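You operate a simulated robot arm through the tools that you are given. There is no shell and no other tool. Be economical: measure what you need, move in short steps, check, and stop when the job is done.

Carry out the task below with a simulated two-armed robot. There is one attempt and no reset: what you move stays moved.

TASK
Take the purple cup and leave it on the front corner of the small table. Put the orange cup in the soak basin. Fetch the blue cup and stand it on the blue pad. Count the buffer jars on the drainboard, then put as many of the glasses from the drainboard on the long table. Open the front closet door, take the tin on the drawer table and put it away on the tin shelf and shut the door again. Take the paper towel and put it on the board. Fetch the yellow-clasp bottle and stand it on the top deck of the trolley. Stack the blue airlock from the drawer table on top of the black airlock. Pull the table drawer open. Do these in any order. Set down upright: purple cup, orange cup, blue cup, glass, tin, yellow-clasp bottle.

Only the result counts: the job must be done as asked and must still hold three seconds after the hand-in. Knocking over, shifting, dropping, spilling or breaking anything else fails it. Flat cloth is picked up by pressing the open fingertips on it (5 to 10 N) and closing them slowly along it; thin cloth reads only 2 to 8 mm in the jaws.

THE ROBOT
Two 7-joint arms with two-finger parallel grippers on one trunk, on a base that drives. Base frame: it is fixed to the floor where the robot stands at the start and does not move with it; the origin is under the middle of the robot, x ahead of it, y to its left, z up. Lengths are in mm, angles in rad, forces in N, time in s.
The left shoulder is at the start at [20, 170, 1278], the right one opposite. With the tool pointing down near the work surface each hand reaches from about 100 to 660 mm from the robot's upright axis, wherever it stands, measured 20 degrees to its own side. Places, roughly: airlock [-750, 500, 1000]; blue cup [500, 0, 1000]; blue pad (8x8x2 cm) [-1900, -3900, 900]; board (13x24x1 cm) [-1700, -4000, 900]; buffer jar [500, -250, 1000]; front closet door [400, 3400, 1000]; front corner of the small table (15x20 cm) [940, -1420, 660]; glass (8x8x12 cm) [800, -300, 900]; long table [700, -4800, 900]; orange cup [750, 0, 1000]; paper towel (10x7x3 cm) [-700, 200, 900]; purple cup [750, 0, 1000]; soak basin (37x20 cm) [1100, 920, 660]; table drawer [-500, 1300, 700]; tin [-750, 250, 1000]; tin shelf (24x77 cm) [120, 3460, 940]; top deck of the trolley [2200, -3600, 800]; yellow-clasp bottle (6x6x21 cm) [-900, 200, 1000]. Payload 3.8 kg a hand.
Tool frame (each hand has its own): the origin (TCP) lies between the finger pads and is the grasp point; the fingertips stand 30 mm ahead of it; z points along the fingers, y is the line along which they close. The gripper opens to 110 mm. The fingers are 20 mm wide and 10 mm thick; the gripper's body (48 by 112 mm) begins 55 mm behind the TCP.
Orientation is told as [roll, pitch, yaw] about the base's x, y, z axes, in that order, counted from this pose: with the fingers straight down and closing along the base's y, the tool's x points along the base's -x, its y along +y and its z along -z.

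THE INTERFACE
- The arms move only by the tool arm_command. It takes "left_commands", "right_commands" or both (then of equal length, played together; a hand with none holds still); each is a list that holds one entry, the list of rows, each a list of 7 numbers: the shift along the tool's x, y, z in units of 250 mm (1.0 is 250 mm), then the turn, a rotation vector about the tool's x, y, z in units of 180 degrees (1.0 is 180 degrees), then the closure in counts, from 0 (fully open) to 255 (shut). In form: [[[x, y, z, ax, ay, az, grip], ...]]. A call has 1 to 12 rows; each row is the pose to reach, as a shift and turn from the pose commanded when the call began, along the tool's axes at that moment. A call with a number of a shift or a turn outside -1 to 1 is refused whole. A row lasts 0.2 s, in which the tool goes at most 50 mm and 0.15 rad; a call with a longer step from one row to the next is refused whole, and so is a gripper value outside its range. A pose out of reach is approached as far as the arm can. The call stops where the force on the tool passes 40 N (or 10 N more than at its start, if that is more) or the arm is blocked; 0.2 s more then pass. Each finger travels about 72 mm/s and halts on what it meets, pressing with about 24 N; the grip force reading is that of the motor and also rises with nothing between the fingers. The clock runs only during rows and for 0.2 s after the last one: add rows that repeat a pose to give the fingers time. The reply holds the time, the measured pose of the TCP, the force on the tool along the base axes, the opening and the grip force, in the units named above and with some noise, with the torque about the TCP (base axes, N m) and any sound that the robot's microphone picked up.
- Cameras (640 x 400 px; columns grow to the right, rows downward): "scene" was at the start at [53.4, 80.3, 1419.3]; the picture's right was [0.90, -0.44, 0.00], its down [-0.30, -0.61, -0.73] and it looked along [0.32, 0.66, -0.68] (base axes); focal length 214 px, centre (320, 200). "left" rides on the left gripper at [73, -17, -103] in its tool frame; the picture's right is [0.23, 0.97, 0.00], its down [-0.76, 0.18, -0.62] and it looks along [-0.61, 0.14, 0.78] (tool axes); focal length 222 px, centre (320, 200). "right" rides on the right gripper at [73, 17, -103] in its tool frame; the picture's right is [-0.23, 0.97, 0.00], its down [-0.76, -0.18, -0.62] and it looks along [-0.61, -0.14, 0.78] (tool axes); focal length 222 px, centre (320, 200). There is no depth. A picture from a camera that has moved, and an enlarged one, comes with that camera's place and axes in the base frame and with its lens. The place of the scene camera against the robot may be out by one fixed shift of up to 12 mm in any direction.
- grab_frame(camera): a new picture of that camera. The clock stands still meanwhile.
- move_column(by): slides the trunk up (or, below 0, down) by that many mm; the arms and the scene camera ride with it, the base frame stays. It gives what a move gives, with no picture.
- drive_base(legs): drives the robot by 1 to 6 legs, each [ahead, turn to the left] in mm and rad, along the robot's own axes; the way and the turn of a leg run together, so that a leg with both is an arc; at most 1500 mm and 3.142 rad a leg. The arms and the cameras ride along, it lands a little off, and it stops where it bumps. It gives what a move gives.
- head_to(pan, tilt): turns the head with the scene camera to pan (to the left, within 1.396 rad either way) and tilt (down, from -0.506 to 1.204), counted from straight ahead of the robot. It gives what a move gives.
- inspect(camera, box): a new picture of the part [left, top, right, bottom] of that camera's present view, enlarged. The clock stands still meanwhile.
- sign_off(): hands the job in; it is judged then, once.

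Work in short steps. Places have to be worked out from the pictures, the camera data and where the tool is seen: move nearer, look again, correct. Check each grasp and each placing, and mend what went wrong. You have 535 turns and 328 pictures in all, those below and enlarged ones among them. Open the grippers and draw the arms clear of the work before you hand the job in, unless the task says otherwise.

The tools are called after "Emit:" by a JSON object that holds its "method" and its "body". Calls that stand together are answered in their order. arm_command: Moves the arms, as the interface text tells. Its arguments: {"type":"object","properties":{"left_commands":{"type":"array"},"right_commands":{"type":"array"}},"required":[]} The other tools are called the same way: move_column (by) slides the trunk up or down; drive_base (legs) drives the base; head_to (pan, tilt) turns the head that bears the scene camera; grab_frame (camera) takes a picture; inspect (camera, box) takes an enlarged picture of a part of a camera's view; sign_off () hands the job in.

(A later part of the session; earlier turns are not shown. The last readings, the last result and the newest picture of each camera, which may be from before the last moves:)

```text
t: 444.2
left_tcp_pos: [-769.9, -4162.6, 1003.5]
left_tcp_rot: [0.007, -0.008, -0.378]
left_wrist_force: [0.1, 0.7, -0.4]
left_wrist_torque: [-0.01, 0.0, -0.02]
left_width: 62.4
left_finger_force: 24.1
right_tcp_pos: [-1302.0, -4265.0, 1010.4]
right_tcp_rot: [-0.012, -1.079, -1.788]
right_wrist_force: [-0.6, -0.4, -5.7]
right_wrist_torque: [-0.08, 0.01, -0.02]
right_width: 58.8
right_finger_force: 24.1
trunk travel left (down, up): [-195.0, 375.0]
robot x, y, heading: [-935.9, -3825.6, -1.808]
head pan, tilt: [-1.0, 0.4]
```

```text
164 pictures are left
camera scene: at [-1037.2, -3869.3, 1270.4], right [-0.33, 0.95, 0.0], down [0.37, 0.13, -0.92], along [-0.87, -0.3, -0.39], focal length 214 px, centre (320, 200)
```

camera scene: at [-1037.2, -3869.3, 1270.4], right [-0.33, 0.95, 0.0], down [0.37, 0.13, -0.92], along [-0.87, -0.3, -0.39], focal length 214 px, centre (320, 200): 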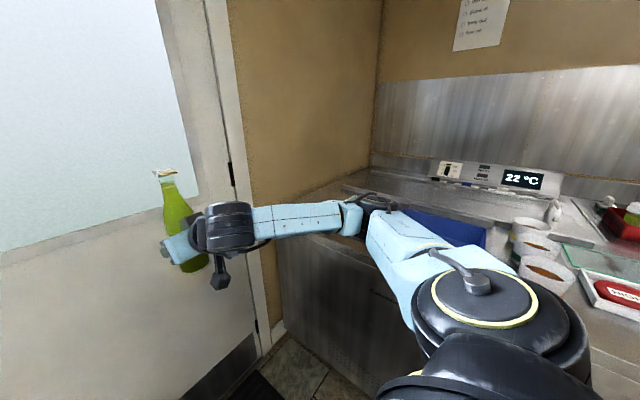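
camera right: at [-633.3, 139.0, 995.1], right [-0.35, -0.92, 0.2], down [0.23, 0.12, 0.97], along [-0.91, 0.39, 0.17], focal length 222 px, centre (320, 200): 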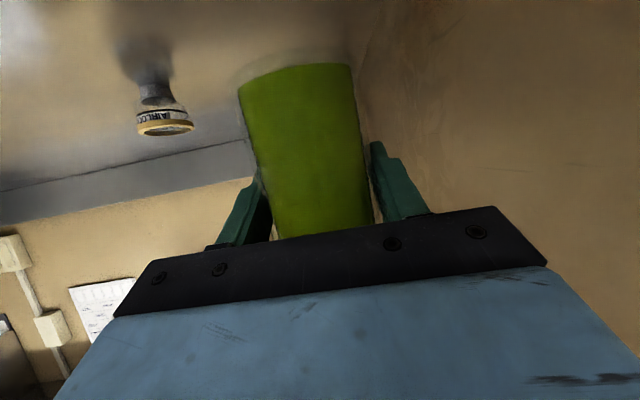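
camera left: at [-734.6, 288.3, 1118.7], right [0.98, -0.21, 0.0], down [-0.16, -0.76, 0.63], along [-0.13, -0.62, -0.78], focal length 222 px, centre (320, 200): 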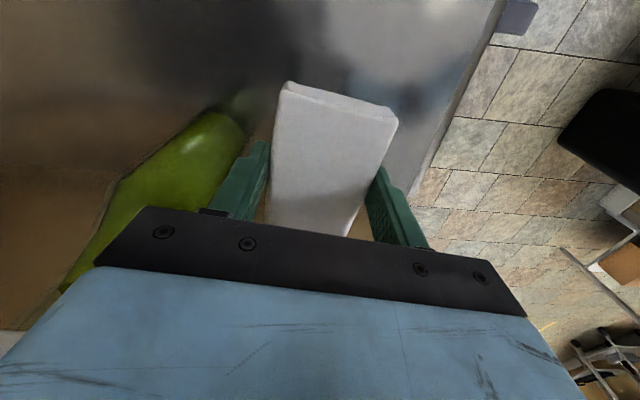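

The far end is a cooled prep counter; its front items are at d<−430, so a right turn at this distance is clear. I turn to face it.

Emit:
{"method": "drive_base", "body": {"legs": [[0, -1.63]]}}

Emit:
{"method": "head_to", "body": {"pan": 0.2, "tilt": 0.6}}

Emit:
{"method": "grab_frame", "body": {"camera": "scene"}}

```text
t: 448.5
left_tcp_pos: [-1282.1, -3985.6, 1003.6]
left_tcp_rot: [0.007, -0.008, -1.97]
left_wrist_force: [-0.2, -0.4, -0.7]
left_wrist_torque: [0.01, 0.0, -0.02]
left_width: 62.4
left_finger_force: 24.2
right_tcp_pos: [-1372.7, -3452.0, 1008.8]
right_tcp_rot: [-0.011, -1.08, 2.9]
right_wrist_force: [-0.4, 0.9, -5.7]
right_wrist_torque: [0.02, 0.01, -0.03]
right_width: 58.9
right_finger_force: 23.9
trunk travel left (down, up): [-195.0, 375.0]
robot x, y, heading: [-936.0, -3824.4, 2.877]
head pan, tilt: [-1.0, 0.4]
```

```text
t: 449.9
left_tcp_pos: [-1280.6, -3985.8, 1004.9]
left_tcp_rot: [0.007, -0.009, -1.971]
left_wrist_force: [-0.3, -0.5, -0.4]
left_wrist_torque: [-0.01, 0.02, 0.0]
left_width: 62.4
left_finger_force: 23.8
right_tcp_pos: [-1372.9, -3453.8, 1010.2]
right_tcp_rot: [-0.011, -1.08, 2.9]
right_wrist_force: [-0.2, 0.0, -5.1]
right_wrist_torque: [-0.04, 0.01, 0.02]
right_width: 58.7
right_finger_force: 24.3
trunk travel left (down, up): [-195.0, 375.0]
robot x, y, heading: [-938.8, -3825.6, 2.879]
head pan, tilt: [0.201, 0.6]
```

```text
163 pictures are left
camera scene: at [-1053.2, -3807.1, 1252.2], right [0.06, 1.0, 0.0], down [0.56, -0.04, -0.82], along [-0.82, 0.05, -0.57], focal length 214 px, centre (320, 200)
```

scene: 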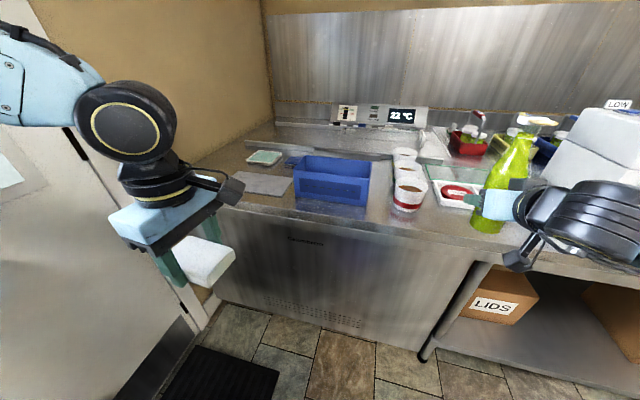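

I zoom in on the counter's left part.

Emit:
{"method": "inspect", "body": {"camera": "scene", "box": [220, 90, 480, 240]}}

```text
2.46 times, centred on (350, 165) of scene
camera zoom: at [-1053.2, -3807.1, 1252.2], right [0.06, 1.0, 0.0], down [0.56, -0.04, -0.82], along [-0.82, 0.05, -0.57], focal length 528 px, centre (246, 286)
```

zoom: 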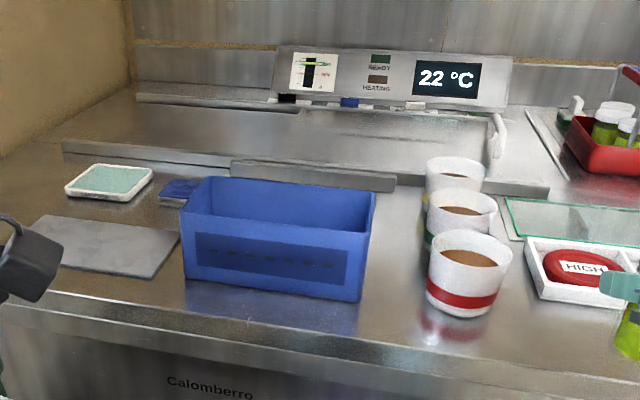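

The grey board is at ≈(−1657,−3954); the blue pad behind the bin at ≈(−1825,−3860). I raise the bottle 110 mm, then move the base so the left hand reaches the board.

Emit:
{"method": "arm_command", "body": {"right_commands": [[[-0.08, 0, -0.04, 0, 0, 0, 190], [-0.17, 0, -0.09, 0, 0, 0, 190], [-0.27, 0, -0.14, 0, 0, 0, 190], [-0.34, 0, -0.2, 0, 0, 0, 190], [-0.37, 0, -0.26, 0, 0, 0, 190]]]}}

Emit:
{"method": "drive_base", "body": {"legs": [[0, 0.66], [215, 0], [0, -0.69]]}}

Emit:
{"method": "grab_frame", "body": {"camera": "left"}}

```text
t: 451.1
left_tcp_pos: [-1280.9, -3987.0, 1004.8]
left_tcp_rot: [0.005, -0.006, -1.971]
left_wrist_force: [-0.5, 0.1, -0.1]
left_wrist_torque: [-0.01, -0.01, 0.01]
left_width: 62.4
left_finger_force: 24.4
right_tcp_pos: [-1359.3, -3457.3, 1122.1]
right_tcp_rot: [-0.009, -1.08, 2.899]
right_wrist_force: [-0.4, 0.5, -5.9]
right_wrist_torque: [0.03, 0.02, -0.01]
right_width: 58.9
right_finger_force: 23.9
trunk travel left (down, up): [-195.0, 375.0]
robot x, y, heading: [-941.6, -3824.7, 2.882]
head pan, tilt: [0.201, 0.6]
```

```text
t: 456.4
left_tcp_pos: [-1483.9, -4062.4, 1004.3]
left_tcp_rot: [0.008, -0.009, -1.995]
left_wrist_force: [-0.3, 0.8, -0.3]
left_wrist_torque: [-0.01, 0.03, -0.01]
left_width: 62.4
left_finger_force: 23.9
right_tcp_pos: [-1549.7, -3530.3, 1123.5]
right_tcp_rot: [-0.009, -1.079, 2.878]
right_wrist_force: [-0.3, -0.2, -5.5]
right_wrist_torque: [0.01, 0.03, -0.04]
right_width: 58.6
right_finger_force: 23.2
trunk travel left (down, up): [-195.0, 375.0]
robot x, y, heading: [-1139.1, -3906.5, 2.857]
head pan, tilt: [0.201, 0.6]
```

```text
161 pictures are left
camera left: at [-1470.1, -3988.8, 1106.4], right [0.98, -0.19, 0.0], down [-0.15, -0.76, 0.63], along [-0.12, -0.62, -0.78], focal length 222 px, centre (320, 200)
```

left: 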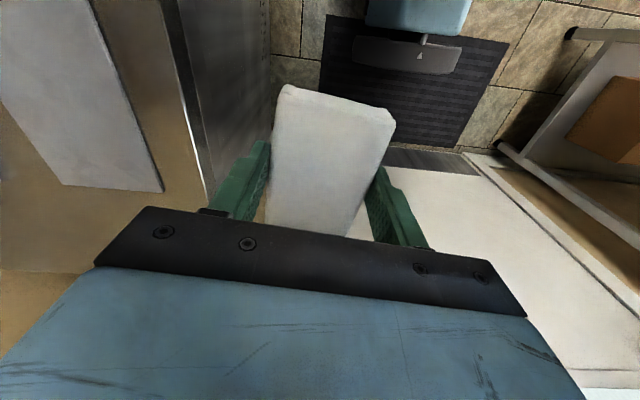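

The board spans from (−1671,−4101) northwards; I carry the towel to (−1686,−3985) over it.

Emit:
{"method": "arm_command", "body": {"left_commands": [[[0, -0.12, 0, 0, 0, 0, 160], [-0.01, -0.25, 0, 0, 0, 0, 160], [-0.02, -0.38, 0, 0, 0, 0, 160], [-0.03, -0.51, 0, 0, 0, 0, 160], [-0.04, -0.64, 0, 0, 0, 0, 160], [-0.05, -0.77, 0, 0, 0, 0, 160], [-0.052, -0.863, 0, 0, 0, 0, 160], [-0.052, -0.863, 0, 0, 0, 0, 160]]]}}

Emit:
{"method": "grab_frame", "body": {"camera": "left"}}

Emit:
{"method": "grab_frame", "body": {"camera": "scene"}}

```text
t: 458.2
left_tcp_pos: [-1685.9, -3983.5, 1002.9]
left_tcp_rot: [0.007, -0.008, -1.993]
left_wrist_force: [0.3, -0.2, -0.2]
left_wrist_torque: [0.04, 0.03, -0.04]
left_width: 62.6
left_finger_force: 23.7
right_tcp_pos: [-1549.2, -3531.3, 1123.6]
right_tcp_rot: [-0.012, -1.081, 2.878]
right_wrist_force: [0.1, 0.6, -5.7]
right_wrist_torque: [-0.01, 0.06, 0.0]
right_width: 58.9
right_finger_force: 24.4
trunk travel left (down, up): [-195.0, 375.0]
robot x, y, heading: [-1139.0, -3907.9, 2.854]
head pan, tilt: [0.201, 0.6]
```

```text
160 pictures are left
camera left: at [-1672.3, -3910.9, 1105.2], right [0.98, -0.19, 0.0], down [-0.15, -0.76, 0.63], along [-0.12, -0.62, -0.78], focal length 222 px, centre (320, 200)
```

left: 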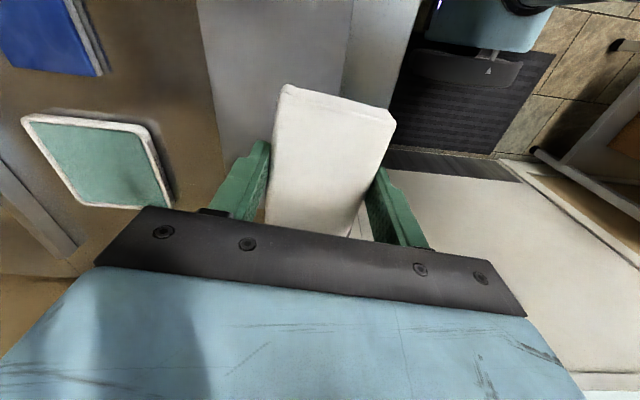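

```text
159 pictures are left
camera scene: at [-1251.4, -3888.4, 1252.2], right [0.08, 1.0, 0.0], down [0.56, -0.05, -0.83], along [-0.82, 0.07, -0.56], focal length 214 px, centre (320, 200)
```

scene: 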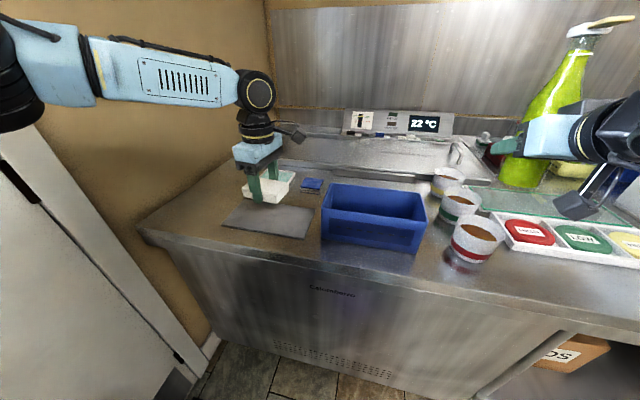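

The board's middle is at x≈−1724 here; I shift 38 mm further and lower to z≈955.

Emit:
{"method": "arm_command", "body": {"left_commands": [[[-0.025, -0.07, 0, 0, 0, 0, 160], [-0.05, -0.144, 0.02, 0, 0, 0, 160], [-0.05, -0.144, 0.1, 0, 0, 0, 160], [-0.05, -0.144, 0.18, 0, 0, 0, 160], [-0.05, -0.144, 0.192, 0, 0, 0, 160]]]}}

Emit:
{"method": "grab_frame", "body": {"camera": "left"}}

```text
t: 459.4
left_tcp_pos: [-1718.7, -3987.9, 955.3]
left_tcp_rot: [0.005, -0.007, -1.992]
left_wrist_force: [-0.2, 0.1, -0.3]
left_wrist_torque: [-0.02, 0.01, 0.01]
left_width: 62.4
left_finger_force: 24.2
left hand out of reach, approached as far as the arm can: row 3, 4, 5
right_tcp_pos: [-1550.1, -3531.2, 1121.5]
right_tcp_rot: [-0.012, -1.079, 2.878]
right_wrist_force: [-0.4, -0.5, -6.0]
right_wrist_torque: [0.02, 0.02, 0.01]
right_width: 58.9
right_finger_force: 24.3
trunk travel left (down, up): [-195.0, 375.0]
robot x, y, heading: [-1138.4, -3907.0, 2.859]
head pan, tilt: [0.201, 0.6]
```

```text
158 pictures are left
camera left: at [-1705.6, -3915.0, 1057.9], right [0.98, -0.19, 0.0], down [-0.15, -0.76, 0.63], along [-0.12, -0.62, -0.78], focal length 222 px, centre (320, 200)
```

left: 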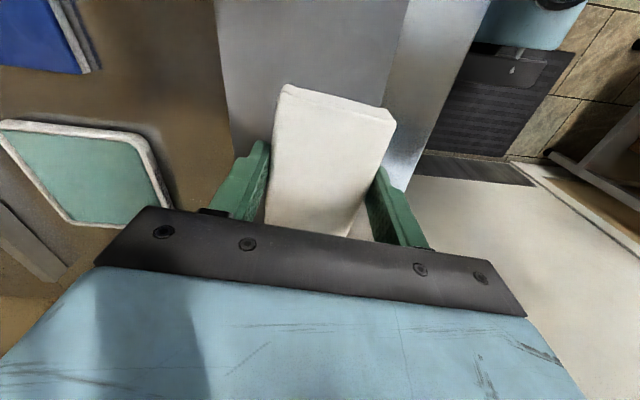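

Towel well over the board. I lower slowly to touch.

Emit:
{"method": "arm_command", "body": {"left_commands": [[[0, 0, 0.02, 0, 0, 0, 160], [0, 0, 0.04, 0, 0, 0, 160], [0, 0, 0.05, 0, 0, 0, 160], [0, 0, 0.05, 0, 0, 0, 160]]]}}

```text
t: 460.4
left_tcp_pos: [-1718.0, -3989.8, 943.5]
left_tcp_rot: [0.001, -0.008, -1.993]
left_wrist_force: [0.6, -0.2, -0.5]
left_wrist_torque: [0.02, -0.02, 0.02]
left_width: 62.6
left_finger_force: 24.3
right_tcp_pos: [-1550.2, -3531.0, 1122.3]
right_tcp_rot: [-0.01, -1.079, 2.88]
right_wrist_force: [-0.5, 0.1, -5.2]
right_wrist_torque: [-0.02, 0.05, -0.01]
right_width: 58.7
right_finger_force: 24.4
trunk travel left (down, up): [-195.0, 375.0]
robot x, y, heading: [-1137.2, -3908.1, 2.858]
head pan, tilt: [0.201, 0.6]
```

Emit:
{"method": "arm_command", "body": {"left_commands": [[[0, 0, 0.016, 0, 0, 0, 160], [0, 0, 0.032, 0, 0, 0, 160], [0, 0, 0.032, 0, 0, 0, 160]]]}}

```text
t: 461.2
left_tcp_pos: [-1716.8, -3991.1, 935.4]
left_tcp_rot: [0.006, -0.007, -1.994]
left_wrist_force: [-0.5, 0.0, -0.5]
left_wrist_torque: [0.0, -0.01, 0.0]
left_width: 62.4
left_finger_force: 24.5
left hand out of reach, approached as far as the arm can: row 2, 3
right_tcp_pos: [-1550.6, -3531.4, 1122.8]
right_tcp_rot: [-0.012, -1.079, 2.878]
right_wrist_force: [0.1, 1.0, -6.3]
right_wrist_torque: [-0.01, 0.03, 0.0]
right_width: 59.0
right_finger_force: 24.4
trunk travel left (down, up): [-195.0, 375.0]
robot x, y, heading: [-1140.5, -3908.2, 2.851]
head pan, tilt: [0.201, 0.6]
```

No contact yet and near the reach limit: I raise 30, lower the column 45, and continue down.

Emit:
{"method": "arm_command", "body": {"left_commands": [[[0, 0, -0.06, 0, 0, 0, 160], [0, 0, -0.12, 0, 0, 0, 160]]]}}

Emit:
{"method": "move_column", "body": {"by": -45}}

Emit:
{"method": "arm_command", "body": {"left_commands": [[[-0.005, -0.01, 0.0, 0, 0, 0, 160], [-0.005, -0.01, -0.01, 0, 0, 0, 160]]]}}

```text
t: 461.8
left_tcp_pos: [-1718.0, -3990.0, 966.2]
left_tcp_rot: [0.007, -0.009, -1.992]
left_wrist_force: [-0.2, -0.6, -1.0]
left_wrist_torque: [0.01, 0.04, 0.01]
left_width: 62.4
left_finger_force: 24.1
right_tcp_pos: [-1549.9, -3531.6, 1121.7]
right_tcp_rot: [-0.012, -1.079, 2.877]
right_wrist_force: [-0.2, 0.9, -5.8]
right_wrist_torque: [0.04, 0.0, 0.01]
right_width: 58.8
right_finger_force: 24.2
trunk travel left (down, up): [-195.0, 375.0]
robot x, y, heading: [-1138.1, -3908.1, 2.859]
head pan, tilt: [0.201, 0.6]
```

```text
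t: 462.6
left_tcp_pos: [-1717.6, -3990.6, 921.3]
left_tcp_rot: [0.008, -0.009, -1.993]
left_wrist_force: [-0.1, -0.3, 0.5]
left_wrist_torque: [-0.04, 0.0, -0.03]
left_width: 62.2
left_finger_force: 24.1
right_tcp_pos: [-1549.3, -3532.4, 1077.5]
right_tcp_rot: [-0.014, -1.08, 2.877]
right_wrist_force: [0.4, -0.5, -5.1]
right_wrist_torque: [-0.02, 0.05, 0.02]
right_width: 58.9
right_finger_force: 23.9
trunk travel left (down, up): [-150.0, 420.0]
robot x, y, heading: [-1138.8, -3910.3, 2.856]
head pan, tilt: [0.201, 0.6]
```

```text
t: 463.2
left_tcp_pos: [-1719.6, -3990.3, 925.1]
left_tcp_rot: [0.007, -0.008, -1.993]
left_wrist_force: [-0.7, -0.1, 0.3]
left_wrist_torque: [0.01, -0.03, 0.03]
left_width: 62.3
left_finger_force: 24.4
right_tcp_pos: [-1550.4, -3530.8, 1078.2]
right_tcp_rot: [-0.013, -1.079, 2.878]
right_wrist_force: [-0.3, 0.0, -4.7]
right_wrist_torque: [0.02, 0.0, 0.04]
right_width: 58.9
right_finger_force: 24.4
trunk travel left (down, up): [-150.0, 420.0]
robot x, y, heading: [-1138.1, -3907.8, 2.856]
head pan, tilt: [0.201, 0.6]
```

Still free at 925; continue down in 4 mm steps.

Emit:
{"method": "arm_command", "body": {"left_commands": [[[0, 0, 0.016, 0, 0, 0, 160], [0, 0, 0.032, 0, 0, 0, 160], [0, 0, 0.048, 0, 0, 0, 160], [0, 0, 0.048, 0, 0, 0, 160]]]}}

Emit:
{"method": "grab_frame", "body": {"camera": "left"}}

```text
t: 464.2
left_tcp_pos: [-1720.5, -3990.0, 912.2]
left_tcp_rot: [0.008, -0.01, -1.993]
left_wrist_force: [0.4, 0.3, -0.4]
left_wrist_torque: [0.01, 0.02, 0.0]
left_width: 62.4
left_finger_force: 24.1
right_tcp_pos: [-1551.0, -3532.1, 1078.1]
right_tcp_rot: [-0.011, -1.079, 2.878]
right_wrist_force: [0.2, 0.2, -5.7]
right_wrist_torque: [0.04, 0.02, -0.01]
right_width: 58.8
right_finger_force: 23.9
trunk travel left (down, up): [-150.0, 420.0]
robot x, y, heading: [-1137.2, -3909.4, 2.86]
head pan, tilt: [0.201, 0.6]
```

```text
157 pictures are left
camera left: at [-1707.0, -3918.1, 1013.7], right [0.98, -0.19, 0.0], down [-0.15, -0.76, 0.63], along [-0.12, -0.62, -0.78], focal length 222 px, centre (320, 200)
```

left: 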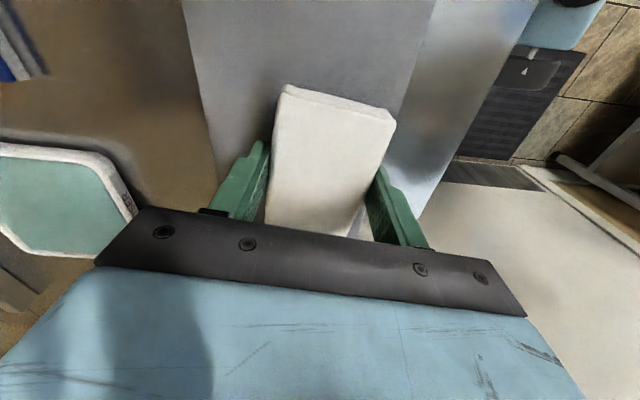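

Emit:
{"method": "arm_command", "body": {"left_commands": [[[0, 0, 0.016, 0, 0, 0, 160], [0, 0, 0.032, 0, 0, 0, 160], [0, 0, 0.048, 0, 0, 0, 160], [0, 0, 0.048, 0, 0, 0, 160]]]}}

```text
t: 465.2
left_tcp_pos: [-1720.1, -3992.7, 898.5]
left_tcp_rot: [0.004, -0.009, -1.993]
left_wrist_force: [-0.2, -0.9, 0.0]
left_wrist_torque: [0.03, -0.02, 0.0]
left_width: 62.3
left_finger_force: 23.7
right_tcp_pos: [-1548.7, -3530.7, 1078.2]
right_tcp_rot: [-0.01, -1.078, 2.879]
right_wrist_force: [0.2, 0.3, -5.8]
right_wrist_torque: [0.02, 0.05, 0.02]
right_width: 59.0
right_finger_force: 23.9
trunk travel left (down, up): [-150.0, 420.0]
robot x, y, heading: [-1138.5, -3911.0, 2.855]
head pan, tilt: [0.201, 0.6]
```

Still free; a bit further down.

Emit:
{"method": "arm_command", "body": {"left_commands": [[[0, 0, 0.016, 0, 0, 0, 160], [0, 0, 0.032, 0, 0, 0, 160], [0, 0, 0.048, 0, 0, 0, 160], [0, 0, 0.048, 0, 0, 0, 160]]]}}

Emit:
{"method": "grab_frame", "body": {"camera": "left"}}

Emit:
{"method": "inspect", "body": {"camera": "scene", "box": [180, 100, 380, 280]}}

```text
t: 466.2
left_tcp_pos: [-1720.2, -3992.2, 894.4]
left_tcp_rot: [-0.01, -0.007, -1.989]
left_wrist_force: [2.2, -1.0, 9.4]
left_wrist_torque: [-0.09, -0.26, 0.04]
left_width: 62.4
left_finger_force: 24.2
right_tcp_pos: [-1549.1, -3531.8, 1076.1]
right_tcp_rot: [-0.012, -1.074, 2.876]
right_wrist_force: [-0.3, -0.4, -5.4]
right_wrist_torque: [-0.01, 0.04, 0.01]
right_width: 58.7
right_finger_force: 24.0
trunk travel left (down, up): [-150.0, 420.0]
robot x, y, heading: [-1138.5, -3908.4, 2.856]
head pan, tilt: [0.201, 0.6]
stopped in row 4 (left hand): the force on the tool passed its limit at 42 N (the readings are from after the stop); the commanded pose is now the measured one
```

```text
156 pictures are left
camera left: at [-1705.8, -3919.9, 998.3], right [0.98, -0.19, -0.01], down [-0.14, -0.77, 0.63], along [-0.13, -0.61, -0.78], focal length 222 px, centre (320, 200)
```

left: 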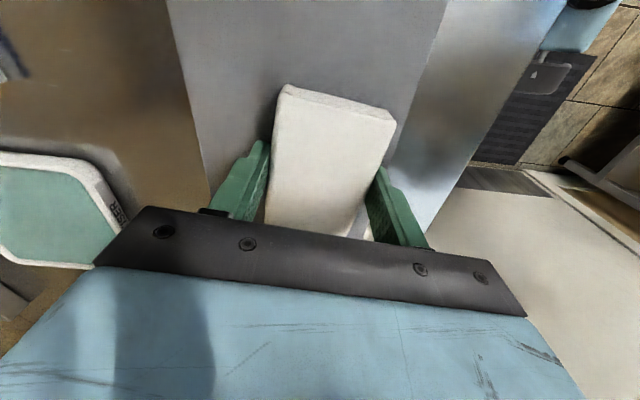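

```text
2.22 times, centred on (280, 190) of scene
camera zoom: at [-1250.9, -3888.4, 1207.0], right [0.08, 1.0, 0.0], down [0.56, -0.05, -0.83], along [-0.82, 0.07, -0.56], focal length 477 px, centre (409, 222)
```

zoom: 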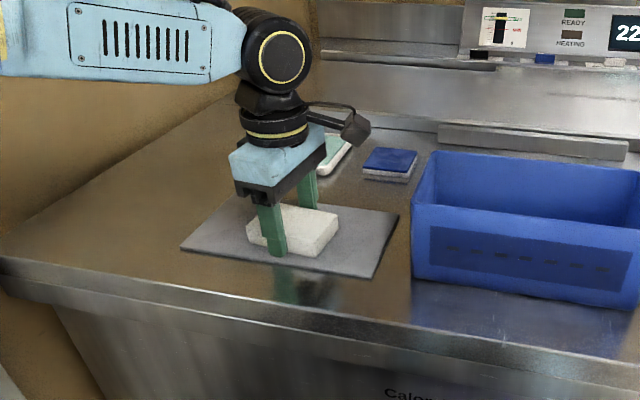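

The towel rests on the board. I release and lift the hand.

Emit:
{"method": "arm_command", "body": {"left_commands": [[[0, 0, -0.006, 0, 0, 0, 130], [0, 0, -0.006, 0, 0, 0, 90], [0, 0, -0.006, 0, 0, 0, 60], [0, 0, -0.006, 0, 0, 0, 50], [0, 0, -0.1, 0, 0, 0, 50], [0, 0, -0.25, 0, 0, 0, 50], [0, 0, -0.4, 0, 0, 0, 50], [0, 0, -0.55, 0, 0, 0, 50]]]}}

Emit:
{"method": "inspect", "body": {"camera": "scene", "box": [180, 100, 380, 280]}}

```text
t: 468.0
left_tcp_pos: [-1720.5, -3991.2, 1032.6]
left_tcp_rot: [-0.007, -0.006, -1.992]
left_wrist_force: [0.2, 0.6, 0.2]
left_wrist_torque: [0.02, 0.03, 0.01]
left_width: 88.3
left_finger_force: 0.0
right_tcp_pos: [-1549.4, -3530.7, 1077.1]
right_tcp_rot: [-0.012, -1.079, 2.879]
right_wrist_force: [0.0, 0.0, -6.1]
right_wrist_torque: [0.03, 0.04, -0.01]
right_width: 58.7
right_finger_force: 23.9
trunk travel left (down, up): [-150.0, 420.0]
robot x, y, heading: [-1138.3, -3905.2, 2.856]
head pan, tilt: [0.201, 0.6]
```

```text
2.22 times, centred on (280, 190) of scene
camera zoom: at [-1251.8, -3888.4, 1207.1], right [0.08, 1.0, 0.0], down [0.56, -0.05, -0.82], along [-0.82, 0.07, -0.57], focal length 477 px, centre (409, 222)
```

zoom: 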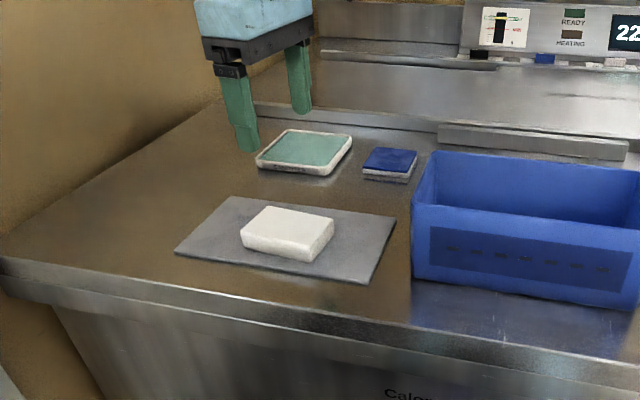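

The towel lies on the board. I draw the left hand back, back out 260 mm and turn east towards the trolley.

Emit:
{"method": "arm_command", "body": {"left_commands": [[[0, 0.12, -0.05, 0, 0, 0, 50], [0, 0.25, -0.1, 0, 0, 0, 100], [0, 0.38, -0.1, 0, 0, 0, 150], [0, 0.51, -0.1, 0, 0, 0, 200], [0, 0.64, -0.1, 0, 0, 0, 255], [0, 0.77, -0.1, 0, 0, 0, 255], [0, 0.9, -0.1, 0, 0, 0, 255]]]}}

Emit:
{"method": "drive_base", "body": {"legs": [[-260, 0], [0, -2.76]]}}

Emit:
{"method": "head_to", "body": {"pan": 0.0, "tilt": 0.3}}

Emit:
{"method": "grab_frame", "body": {"camera": "scene"}}

```text
t: 469.6
left_tcp_pos: [-1511.2, -4083.8, 1053.9]
left_tcp_rot: [-0.005, -0.004, -1.99]
left_wrist_force: [1.1, 0.8, 0.2]
left_wrist_torque: [0.04, 0.04, 0.0]
left_width: 0.2
left_finger_force: 23.8
right_tcp_pos: [-1549.1, -3532.0, 1077.4]
right_tcp_rot: [-0.013, -1.081, 2.879]
right_wrist_force: [0.7, 0.1, -6.3]
right_wrist_torque: [0.0, -0.01, 0.0]
right_width: 58.9
right_finger_force: 23.9
trunk travel left (down, up): [-150.0, 420.0]
robot x, y, heading: [-1143.5, -3904.7, 2.86]
head pan, tilt: [0.201, 0.6]
```

```text
t: 476.7
left_tcp_pos: [-720.3, -3596.4, 1052.0]
left_tcp_rot: [-0.003, -0.005, 1.875]
left_wrist_force: [0.6, 0.2, -0.3]
left_wrist_torque: [-0.02, -0.01, -0.03]
left_width: 0.1
left_finger_force: 24.1
right_tcp_pos: [-332.6, -3969.1, 1073.6]
right_tcp_rot: [-0.007, -1.07, 0.494]
right_wrist_force: [-0.6, 0.2, -5.3]
right_wrist_torque: [0.03, 0.0, 0.04]
right_width: 58.7
right_finger_force: 24.3
trunk travel left (down, up): [-150.0, 420.0]
robot x, y, heading: [-888.9, -3981.2, 0.448]
head pan, tilt: [0.201, 0.6]
stopped in leg 2: the robot was blocked; the commanded pose is now the measured one
```

```text
t: 477.5
left_tcp_pos: [-718.2, -3594.2, 1052.2]
left_tcp_rot: [0.0, -0.003, 1.877]
left_wrist_force: [-0.6, 0.1, -0.1]
left_wrist_torque: [-0.01, -0.01, 0.02]
left_width: 0.2
left_finger_force: 23.5
right_tcp_pos: [-331.5, -3970.2, 1073.6]
right_tcp_rot: [-0.006, -1.07, 0.491]
right_wrist_force: [0.4, 0.4, -5.8]
right_wrist_torque: [0.01, -0.02, 0.03]
right_width: 58.5
right_finger_force: 23.8
trunk travel left (down, up): [-150.0, 420.0]
robot x, y, heading: [-884.5, -3979.2, 0.448]
head pan, tilt: [0.0, 0.3]
```

```text
153 pictures are left
camera scene: at [-781.4, -3917.4, 1233.6], right [0.43, -0.9, 0.0], down [-0.27, -0.13, -0.95], along [0.86, 0.41, -0.3], focal length 214 px, centre (320, 200)
```

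scene: 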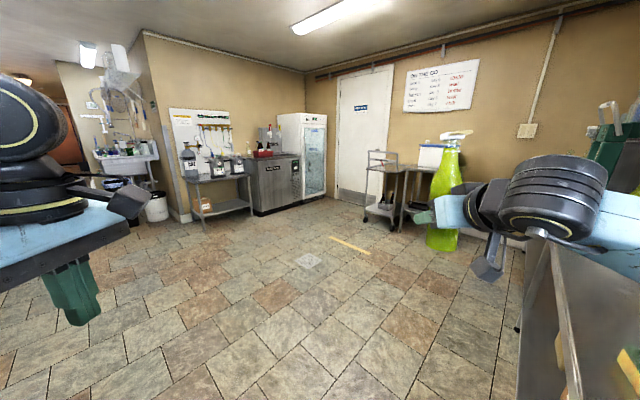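

Right arm is near the long table, so I first drive 700 mm ahead into the open, then steer toward the trolley cart by the door.

Emit:
{"method": "drive_base", "body": {"legs": [[700, 0], [0, -0.38], [900, 0]]}}

Emit:
{"method": "head_to", "body": {"pan": -0.1, "tilt": 0.35}}

Emit:
{"method": "grab_frame", "body": {"camera": "scene"}}

```text
t: 486.8
left_tcp_pos: [918.3, -3315.0, 1056.2]
left_tcp_rot: [-0.009, -0.007, 1.503]
left_wrist_force: [0.0, -0.3, 0.1]
left_wrist_torque: [-0.02, 0.0, 0.02]
left_width: 0.0
left_finger_force: 23.9
right_tcp_pos: [1142.9, -3805.9, 1076.4]
right_tcp_rot: [-0.005, -1.079, 0.114]
right_wrist_force: [0.3, 0.9, -5.2]
right_wrist_torque: [0.01, -0.05, 0.01]
right_width: 58.7
right_finger_force: 24.0
trunk travel left (down, up): [-150.0, 420.0]
robot x, y, heading: [627.3, -3608.2, 0.072]
head pan, tilt: [0.0, 0.3]
```

```text
t: 487.5
left_tcp_pos: [919.4, -3315.2, 1054.3]
left_tcp_rot: [-0.008, -0.008, 1.503]
left_wrist_force: [0.3, -0.2, 1.0]
left_wrist_torque: [0.02, -0.03, -0.03]
left_width: 0.0
left_finger_force: 23.8
right_tcp_pos: [1143.2, -3807.7, 1077.2]
right_tcp_rot: [-0.006, -1.079, 0.114]
right_wrist_force: [0.1, -0.1, -6.6]
right_wrist_torque: [-0.01, 0.03, 0.01]
right_width: 58.9
right_finger_force: 24.2
trunk travel left (down, up): [-150.0, 420.0]
robot x, y, heading: [629.1, -3612.3, 0.08]
head pan, tilt: [-0.099, 0.351]
```

```text
152 pictures are left
camera scene: at [738.2, -3602.8, 1229.9], right [-0.02, -1.0, 0.0], down [-0.34, 0.01, -0.94], along [0.94, -0.02, -0.34], focal length 214 px, centre (320, 200)
```

scene: 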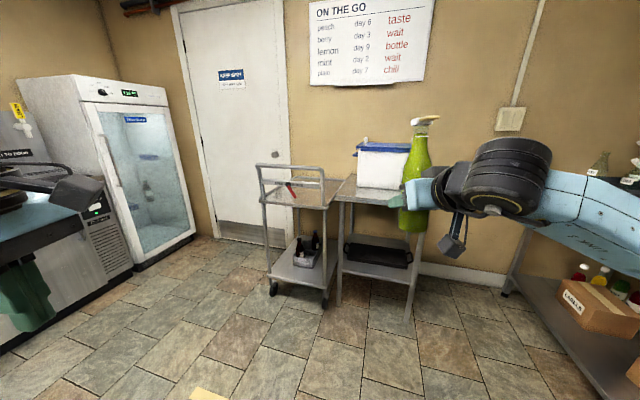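

The trolley is the cart with the handle on its left, top deck near (2100,−3550). I drive to a spot in front of it, facing the wall squarely.

Emit:
{"method": "drive_base", "body": {"legs": [[0, 0.41], [997, 0], [0, -0.795]]}}

Emit:
{"method": "head_to", "body": {"pan": -0.3, "tilt": 0.6}}

Emit:
{"method": "grab_frame", "body": {"camera": "scene"}}

Emit:
{"method": "inspect", "body": {"camera": "scene", "box": [220, 80, 460, 260]}}

```text
t: 492.9
left_tcp_pos: [1522.1, -2815.8, 1055.7]
left_tcp_rot: [-0.014, 0.0, 1.918]
left_wrist_force: [0.1, 0.2, -0.2]
left_wrist_torque: [0.02, 0.01, 0.0]
left_width: 0.1
left_finger_force: 23.9
right_tcp_pos: [1928.9, -3180.3, 1071.8]
right_tcp_rot: [-0.026, -1.06, 0.53]
right_wrist_force: [0.1, 0.0, -5.6]
right_wrist_torque: [-0.01, -0.03, 0.01]
right_width: 58.7
right_finger_force: 23.9
trunk travel left (down, up): [-150.0, 420.0]
robot x, y, heading: [1382.8, -3202.9, 0.484]
head pan, tilt: [-0.099, 0.351]
stopped in leg 2: the robot was blocked; the commanded pose is now the measured one
```

```text
t: 493.7
left_tcp_pos: [1521.6, -2814.6, 1054.5]
left_tcp_rot: [-0.016, -0.001, 1.916]
left_wrist_force: [-0.6, -0.1, 0.1]
left_wrist_torque: [-0.01, -0.01, 0.02]
left_width: 0.0
left_finger_force: 24.0
right_tcp_pos: [1929.2, -3180.1, 1072.9]
right_tcp_rot: [-0.029, -1.061, 0.529]
right_wrist_force: [0.0, -0.4, -5.7]
right_wrist_torque: [0.01, 0.0, -0.01]
right_width: 58.6
right_finger_force: 23.7
trunk travel left (down, up): [-150.0, 420.0]
robot x, y, heading: [1383.0, -3204.8, 0.484]
head pan, tilt: [-0.3, 0.6]
```

```text
151 pictures are left
camera scene: at [1473.3, -3167.3, 1208.2], right [0.18, -0.98, 0.0], down [-0.55, -0.11, -0.83], along [0.82, 0.15, -0.56], focal length 214 px, centre (320, 200)
```

scene: 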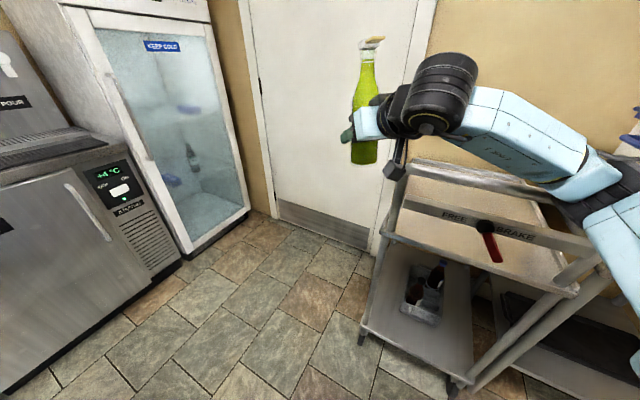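

```text
2.22 times, centred on (340, 170) of scene
camera zoom: at [1473.3, -3167.3, 1208.2], right [0.18, -0.98, 0.0], down [-0.55, -0.11, -0.83], along [0.82, 0.15, -0.56], focal length 477 px, centre (276, 267)
```

zoom: 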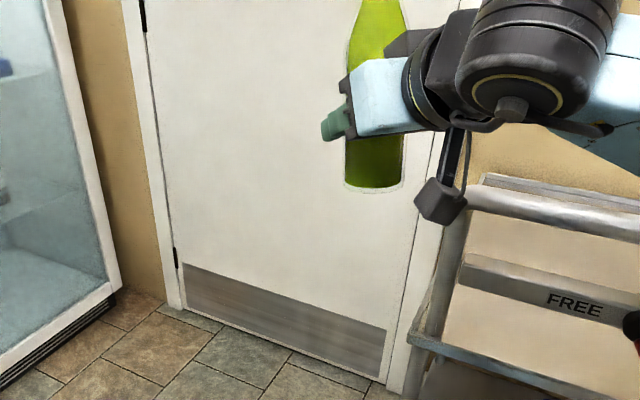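

I touched something near the trolley; back off at once by 220 mm and re-look.

Emit:
{"method": "drive_base", "body": {"legs": [[-220, 0]]}}

Emit:
{"method": "head_to", "body": {"pan": -0.55, "tilt": 0.5}}

Emit:
{"method": "grab_frame", "body": {"camera": "scene"}}

```text
t: 495.4
left_tcp_pos: [1337.2, -2918.8, 1056.7]
left_tcp_rot: [-0.009, -0.008, 1.921]
left_wrist_force: [0.0, -0.8, 0.2]
left_wrist_torque: [0.04, -0.02, 0.01]
left_width: 0.0
left_finger_force: 24.5
right_tcp_pos: [1744.7, -3282.8, 1067.1]
right_tcp_rot: [-0.014, -1.056, 0.522]
right_wrist_force: [0.0, -0.1, -6.6]
right_wrist_torque: [0.04, -0.02, 0.0]
right_width: 58.7
right_finger_force: 24.1
trunk travel left (down, up): [-150.0, 420.0]
robot x, y, heading: [1190.8, -3304.2, 0.487]
head pan, tilt: [-0.3, 0.6]
```

```text
t: 496.1
left_tcp_pos: [1337.0, -2918.5, 1054.7]
left_tcp_rot: [-0.007, -0.005, 1.92]
left_wrist_force: [0.1, 0.1, -0.7]
left_wrist_torque: [-0.01, 0.03, -0.03]
left_width: 0.0
left_finger_force: 24.1
right_tcp_pos: [1744.7, -3280.9, 1066.3]
right_tcp_rot: [-0.012, -1.055, 0.521]
right_wrist_force: [-1.2, -0.1, -4.9]
right_wrist_torque: [-0.01, 0.03, -0.01]
right_width: 58.6
right_finger_force: 24.4
trunk travel left (down, up): [-150.0, 420.0]
robot x, y, heading: [1189.2, -3299.0, 0.485]
head pan, tilt: [-0.55, 0.499]
```

```text
149 pictures are left
camera scene: at [1296.1, -3292.9, 1216.2], right [-0.06, -1.0, 0.0], down [-0.48, 0.03, -0.88], along [0.88, -0.05, -0.48], focal length 214 px, centre (320, 200)
```

scene: 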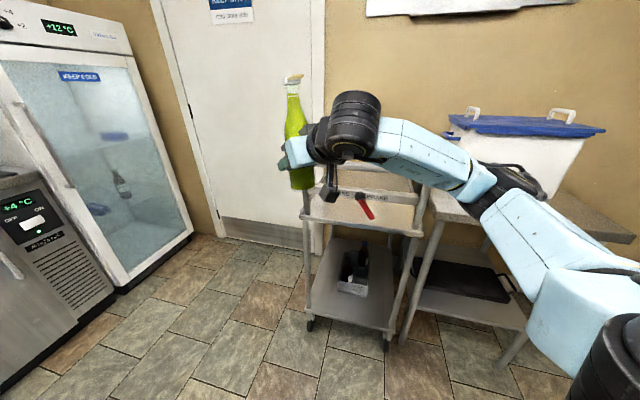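

The trolley seems unmoved (wheels where they were). I need a clear view of its deck and handle: I turn the base right and look left of the arm.

Emit:
{"method": "drive_base", "body": {"legs": [[0, -0.75]]}}

Emit:
{"method": "head_to", "body": {"pan": 0.15, "tilt": 0.45}}

Emit:
{"method": "inspect", "body": {"camera": "scene", "box": [180, 60, 480, 330]}}

```text
t: 498.5
left_tcp_pos: [1560.5, -3124.1, 1055.0]
left_tcp_rot: [-0.005, -0.006, 1.166]
left_wrist_force: [-1.0, 0.6, 0.7]
left_wrist_torque: [-0.03, 0.01, -0.03]
left_width: 0.0
left_finger_force: 24.5
right_tcp_pos: [1609.3, -3668.3, 1066.4]
right_tcp_rot: [-0.013, -1.053, -0.234]
right_wrist_force: [0.1, 0.2, -6.3]
right_wrist_torque: [-0.01, 0.0, -0.03]
right_width: 58.5
right_finger_force: 24.2
trunk travel left (down, up): [-150.0, 420.0]
robot x, y, heading: [1189.5, -3304.6, -0.27]
head pan, tilt: [-0.55, 0.499]
```

```text
t: 499.6
left_tcp_pos: [1562.3, -3123.6, 1054.3]
left_tcp_rot: [-0.007, -0.005, 1.165]
left_wrist_force: [-0.7, 0.1, 0.0]
left_wrist_torque: [-0.04, -0.01, 0.01]
left_width: 0.1
left_finger_force: 24.0
right_tcp_pos: [1609.2, -3668.6, 1067.6]
right_tcp_rot: [-0.012, -1.054, -0.234]
right_wrist_force: [-1.2, 0.4, -5.6]
right_wrist_torque: [0.0, -0.03, 0.02]
right_width: 58.8
right_finger_force: 24.6
trunk travel left (down, up): [-150.0, 420.0]
robot x, y, heading: [1188.8, -3303.0, -0.266]
head pan, tilt: [0.15, 0.45]
```

```text
1.48 times, centred on (330, 195) of scene
camera zoom: at [1298.2, -3313.9, 1220.7], right [-0.12, -0.99, 0.0], down [-0.43, 0.05, -0.9], along [0.89, -0.11, -0.44], focal length 318 px, centre (305, 207)
```

zoom: 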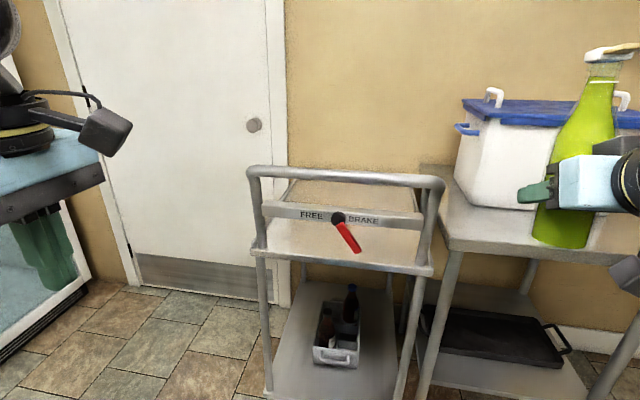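

The handle frame stands on the near side, so I'll place the bottle from the open north end. I raise the column 150 and drive round to the north of the trolley.

Emit:
{"method": "move_column", "body": {"by": 150}}

Emit:
{"method": "drive_base", "body": {"legs": [[0, 1.17], [765, 0], [0, -1.208]]}}

Emit:
{"method": "head_to", "body": {"pan": -0.5, "tilt": 0.6}}

Emit:
{"method": "grab_frame", "body": {"camera": "scene"}}

```text
t: 501.4
left_tcp_pos: [1562.2, -3123.6, 1204.8]
left_tcp_rot: [-0.007, -0.005, 1.165]
left_wrist_force: [-0.7, -0.1, -0.4]
left_wrist_torque: [-0.02, 0.0, 0.0]
left_width: 0.0
left_finger_force: 24.4
right_tcp_pos: [1608.5, -3668.7, 1217.4]
right_tcp_rot: [-0.014, -1.055, -0.235]
right_wrist_force: [0.3, 0.5, -6.3]
right_wrist_torque: [0.01, -0.01, -0.01]
right_width: 58.9
right_finger_force: 24.4
trunk travel left (down, up): [-300.0, 270.0]
robot x, y, heading: [1190.5, -3302.6, -0.268]
head pan, tilt: [0.15, 0.45]
```

```text
t: 511.4
left_tcp_pos: [2037.2, -2539.4, 1204.8]
left_tcp_rot: [-0.007, -0.005, 1.131]
left_wrist_force: [-0.2, -0.3, -0.9]
left_wrist_torque: [0.0, -0.02, 0.0]
left_width: 0.2
left_finger_force: 23.9
right_tcp_pos: [2067.6, -3086.4, 1217.0]
right_tcp_rot: [-0.011, -1.052, -0.267]
right_wrist_force: [0.0, -0.4, -4.8]
right_wrist_torque: [-0.02, 0.0, 0.03]
right_width: 58.9
right_finger_force: 24.2
trunk travel left (down, up): [-300.0, 270.0]
robot x, y, heading: [1663.6, -2704.9, -0.3]
head pan, tilt: [0.15, 0.45]
```

```text
t: 512.4
left_tcp_pos: [2037.9, -2538.2, 1204.2]
left_tcp_rot: [-0.007, -0.005, 1.133]
left_wrist_force: [-0.6, -0.3, 0.8]
left_wrist_torque: [-0.02, 0.01, -0.06]
left_width: 0.0
left_finger_force: 24.3
right_tcp_pos: [2066.7, -3085.4, 1215.6]
right_tcp_rot: [-0.012, -1.055, -0.268]
right_wrist_force: [0.4, 0.0, -5.1]
right_wrist_torque: [0.02, 0.0, 0.0]
right_width: 58.6
right_finger_force: 24.2
trunk travel left (down, up): [-300.0, 270.0]
robot x, y, heading: [1656.8, -2708.5, -0.301]
head pan, tilt: [-0.499, 0.6]
```

```text
147 pictures are left
camera scene: at [1738.7, -2769.6, 1357.2], right [-0.72, -0.7, 0.0], down [-0.39, 0.41, -0.82], along [0.58, -0.59, -0.57], focal length 214 px, centre (320, 200)
```

scene: 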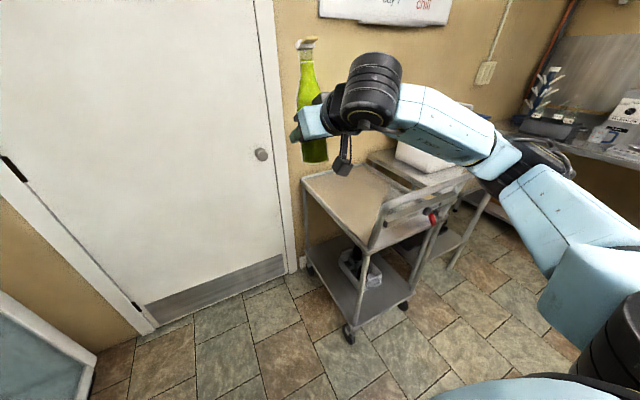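

A clear view: the deck's north edge is at s≈−2512, d 2860–3407. I drive 600 mm east and turn to face the trolley's north end.

Emit:
{"method": "drive_base", "body": {"legs": [[600, 0], [0, -1.57]]}}

Emit:
{"method": "head_to", "body": {"pan": 0.1, "tilt": 0.8}}

Emit:
{"method": "grab_frame", "body": {"camera": "scene"}}

```text
t: 515.5
left_tcp_pos: [2575.0, -2701.3, 1204.4]
left_tcp_rot: [-0.007, -0.004, 1.139]
left_wrist_force: [-0.1, -0.4, -0.3]
left_wrist_torque: [-0.04, 0.0, 0.0]
left_width: 0.0
left_finger_force: 23.9
right_tcp_pos: [2603.0, -3245.2, 1215.4]
right_tcp_rot: [-0.016, -1.043, -0.259]
right_wrist_force: [-3.1, 0.9, -4.0]
right_wrist_torque: [-0.16, -0.51, -0.01]
right_width: 58.5
right_finger_force: 23.9
trunk travel left (down, up): [-300.0, 270.0]
robot x, y, heading: [2195.5, -2872.7, -0.296]
head pan, tilt: [-0.499, 0.6]
stopped in leg 1: the force on the tool passed its limit at 73 N (the readings are from after the stop); the commanded pose is now the measured one
```

```text
t: 516.5
left_tcp_pos: [2575.6, -2701.7, 1204.7]
left_tcp_rot: [-0.006, -0.005, 1.138]
left_wrist_force: [-0.1, 0.1, 0.1]
left_wrist_torque: [-0.03, 0.01, 0.0]
left_width: 0.2
left_finger_force: 24.3
right_tcp_pos: [2604.4, -3246.6, 1215.3]
right_tcp_rot: [-0.015, -1.043, -0.261]
right_wrist_force: [-3.7, 1.0, -7.1]
right_wrist_torque: [-0.05, -0.14, -0.07]
right_width: 58.8
right_finger_force: 24.3
trunk travel left (down, up): [-300.0, 270.0]
robot x, y, heading: [2199.4, -2872.1, -0.298]
head pan, tilt: [0.099, 0.799]
```

```text
146 pictures are left
camera scene: at [2294.4, -2887.2, 1340.4], right [-0.2, -0.98, 0.0], down [-0.7, 0.14, -0.7], along [0.68, -0.14, -0.72], focal length 214 px, centre (320, 200)
```

scene: 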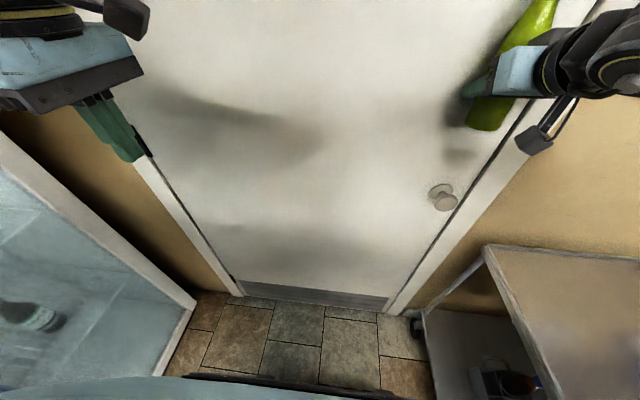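

The bottle touched the door; I back off 60 mm, turn to face the trolley and check the bottle.

Emit:
{"method": "drive_base", "body": {"legs": [[-60, 0], [0, -1.575]]}}

Emit:
{"method": "grab_frame", "body": {"camera": "scene"}}

Emit:
{"method": "grab_frame", "body": {"camera": "right"}}

```text
t: 521.2
left_tcp_pos: [2331.7, -3218.9, 1204.3]
left_tcp_rot: [-0.008, -0.005, -0.373]
left_wrist_force: [0.2, 0.3, -0.1]
left_wrist_torque: [-0.01, -0.01, 0.0]
left_width: 0.2
left_finger_force: 24.2
right_tcp_pos: [1791.2, -3280.8, 1214.2]
right_tcp_rot: [-0.016, -1.042, -1.772]
right_wrist_force: [0.2, -0.7, -5.6]
right_wrist_torque: [-0.04, 0.03, 0.0]
right_width: 58.5
right_finger_force: 23.8
trunk travel left (down, up): [-300.0, 270.0]
robot x, y, heading: [2141.4, -2851.6, -1.815]
head pan, tilt: [0.099, 0.799]
```

```text
145 pictures are left
camera scene: at [2120.8, -2948.0, 1340.3], right [-0.99, 0.14, 0.0], down [0.1, 0.71, -0.7], along [-0.09, -0.69, -0.72], focal length 214 px, centre (320, 200)
```

scene: 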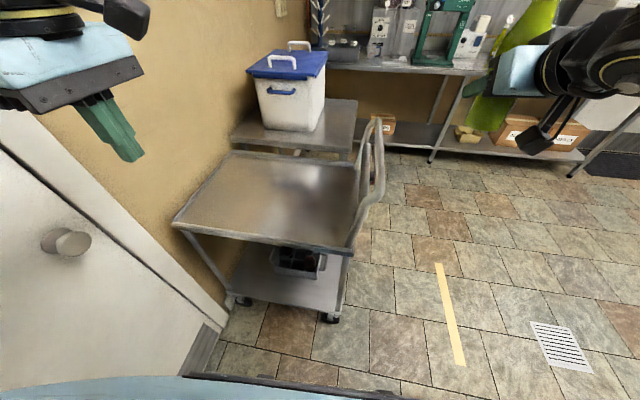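

```text
144 pictures are left
camera right: at [1834.4, -3160.3, 1204.4], right [0.93, -0.32, 0.19], down [-0.13, 0.19, 0.97], along [-0.35, -0.93, 0.13], focal length 222 px, centre (320, 200)
```

right: 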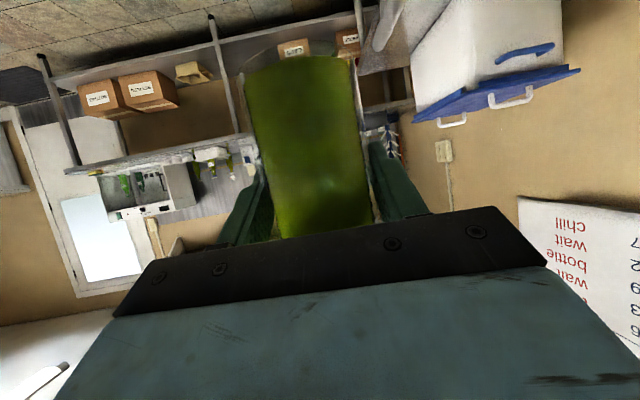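

The bottle is still straight. I turn 0.25 rad left and bring the right hand over the deck, still high above it.

Emit:
{"method": "drive_base", "body": {"legs": [[0, 0.25]]}}

Emit:
{"method": "arm_command", "body": {"right_commands": [[[0, 0.12, 0, 0, 0, 0, 190], [0, 0.25, 0, 0, 0, 0, 190], [-0.02, 0.38, 0.03, 0, 0, 0, 190], [-0.05, 0.5, 0.08, 0, 0, 0, 190], [-0.08, 0.62, 0.14, 0, 0, 0, 190], [-0.12, 0.74, 0.2, 0, 0, 0, 190], [-0.151, 0.83, 0.259, 0, 0, 0, 190], [-0.151, 0.83, 0.259, 0, 0, 0, 190]]]}}

Emit:
{"method": "grab_frame", "body": {"camera": "scene"}}

```text
t: 522.5
left_tcp_pos: [2418.8, -3160.9, 1204.8]
left_tcp_rot: [-0.008, -0.005, -0.121]
left_wrist_force: [0.2, 0.5, -0.8]
left_wrist_torque: [0.01, 0.0, 0.07]
left_width: 0.2
left_finger_force: 24.1
right_tcp_pos: [1909.2, -3353.7, 1215.0]
right_tcp_rot: [-0.017, -1.043, -1.516]
right_wrist_force: [-0.3, 0.3, -5.1]
right_wrist_torque: [0.01, 0.0, -0.04]
right_width: 58.8
right_finger_force: 23.5
trunk travel left (down, up): [-300.0, 270.0]
robot x, y, heading: [2139.3, -2852.0, -1.553]
head pan, tilt: [0.099, 0.799]
```

```text
t: 524.3
left_tcp_pos: [2418.4, -3159.2, 1205.1]
left_tcp_rot: [-0.006, -0.004, -0.12]
left_wrist_force: [-0.1, 0.2, 0.1]
left_wrist_torque: [-0.01, 0.01, 0.02]
left_width: 0.0
left_finger_force: 23.9
right_tcp_pos: [2118.2, -3421.5, 1211.6]
right_tcp_rot: [-0.016, -1.045, -1.518]
right_wrist_force: [-0.5, -0.6, -6.0]
right_wrist_torque: [-0.04, -0.02, 0.02]
right_width: 58.7
right_finger_force: 24.6
trunk travel left (down, up): [-300.0, 270.0]
robot x, y, heading: [2142.8, -2852.5, -1.551]
head pan, tilt: [0.099, 0.799]
```

```text
143 pictures are left
camera scene: at [2146.3, -2948.7, 1340.3], right [-0.99, -0.12, 0.0], down [-0.08, 0.71, -0.7], along [0.08, -0.69, -0.72], focal length 214 px, centre (320, 200)
```

scene: 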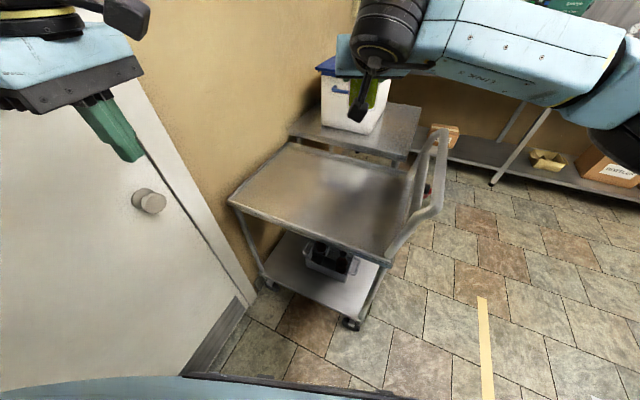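

Positioned above the deck (bottle ≈(2119,−3442)). I lower the column 200 and look.

Emit:
{"method": "move_column", "body": {"by": -200}}

Emit:
{"method": "grab_frame", "body": {"camera": "scene"}}

Emit:
{"method": "grab_frame", "body": {"camera": "right"}}

```text
t: 526.4
left_tcp_pos: [2418.9, -3159.8, 1004.9]
left_tcp_rot: [-0.007, -0.006, -0.121]
left_wrist_force: [-0.3, -1.0, 0.2]
left_wrist_torque: [-0.01, 0.01, 0.01]
left_width: 0.1
left_finger_force: 24.1
right_tcp_pos: [2117.6, -3420.9, 1013.0]
right_tcp_rot: [-0.016, -1.043, -1.518]
right_wrist_force: [0.0, -0.1, -5.4]
right_wrist_torque: [-0.02, -0.04, -0.04]
right_width: 58.8
right_finger_force: 23.7
trunk travel left (down, up): [-100.0, 470.0]
robot x, y, heading: [2140.4, -2851.5, -1.555]
head pan, tilt: [0.099, 0.799]
```

```text
142 pictures are left
camera scene: at [2146.7, -2948.8, 1140.4], right [-0.99, -0.12, 0.0], down [-0.08, 0.71, -0.7], along [0.08, -0.69, -0.72], focal length 214 px, centre (320, 200)
```

scene: 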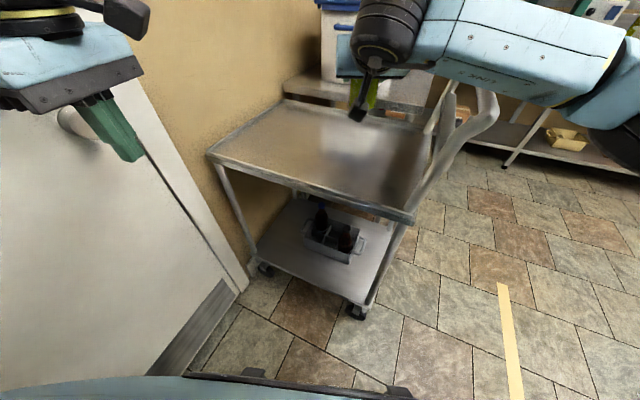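

```text
141 pictures are left
camera right: at [2130.4, -3294.7, 1002.1], right [0.98, -0.08, 0.19], down [-0.18, 0.15, 0.97], along [-0.1, -0.99, 0.13], focal length 222 px, centre (320, 200)
```

right: 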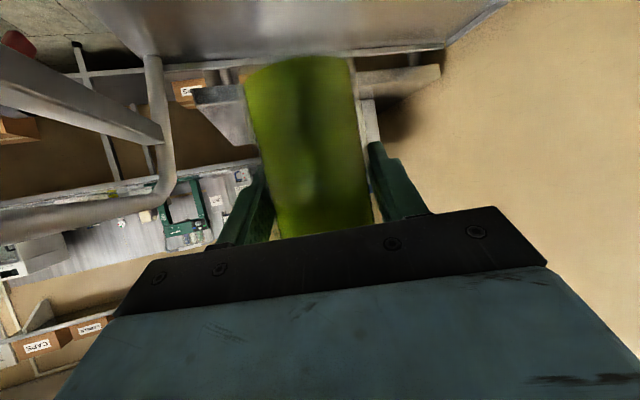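

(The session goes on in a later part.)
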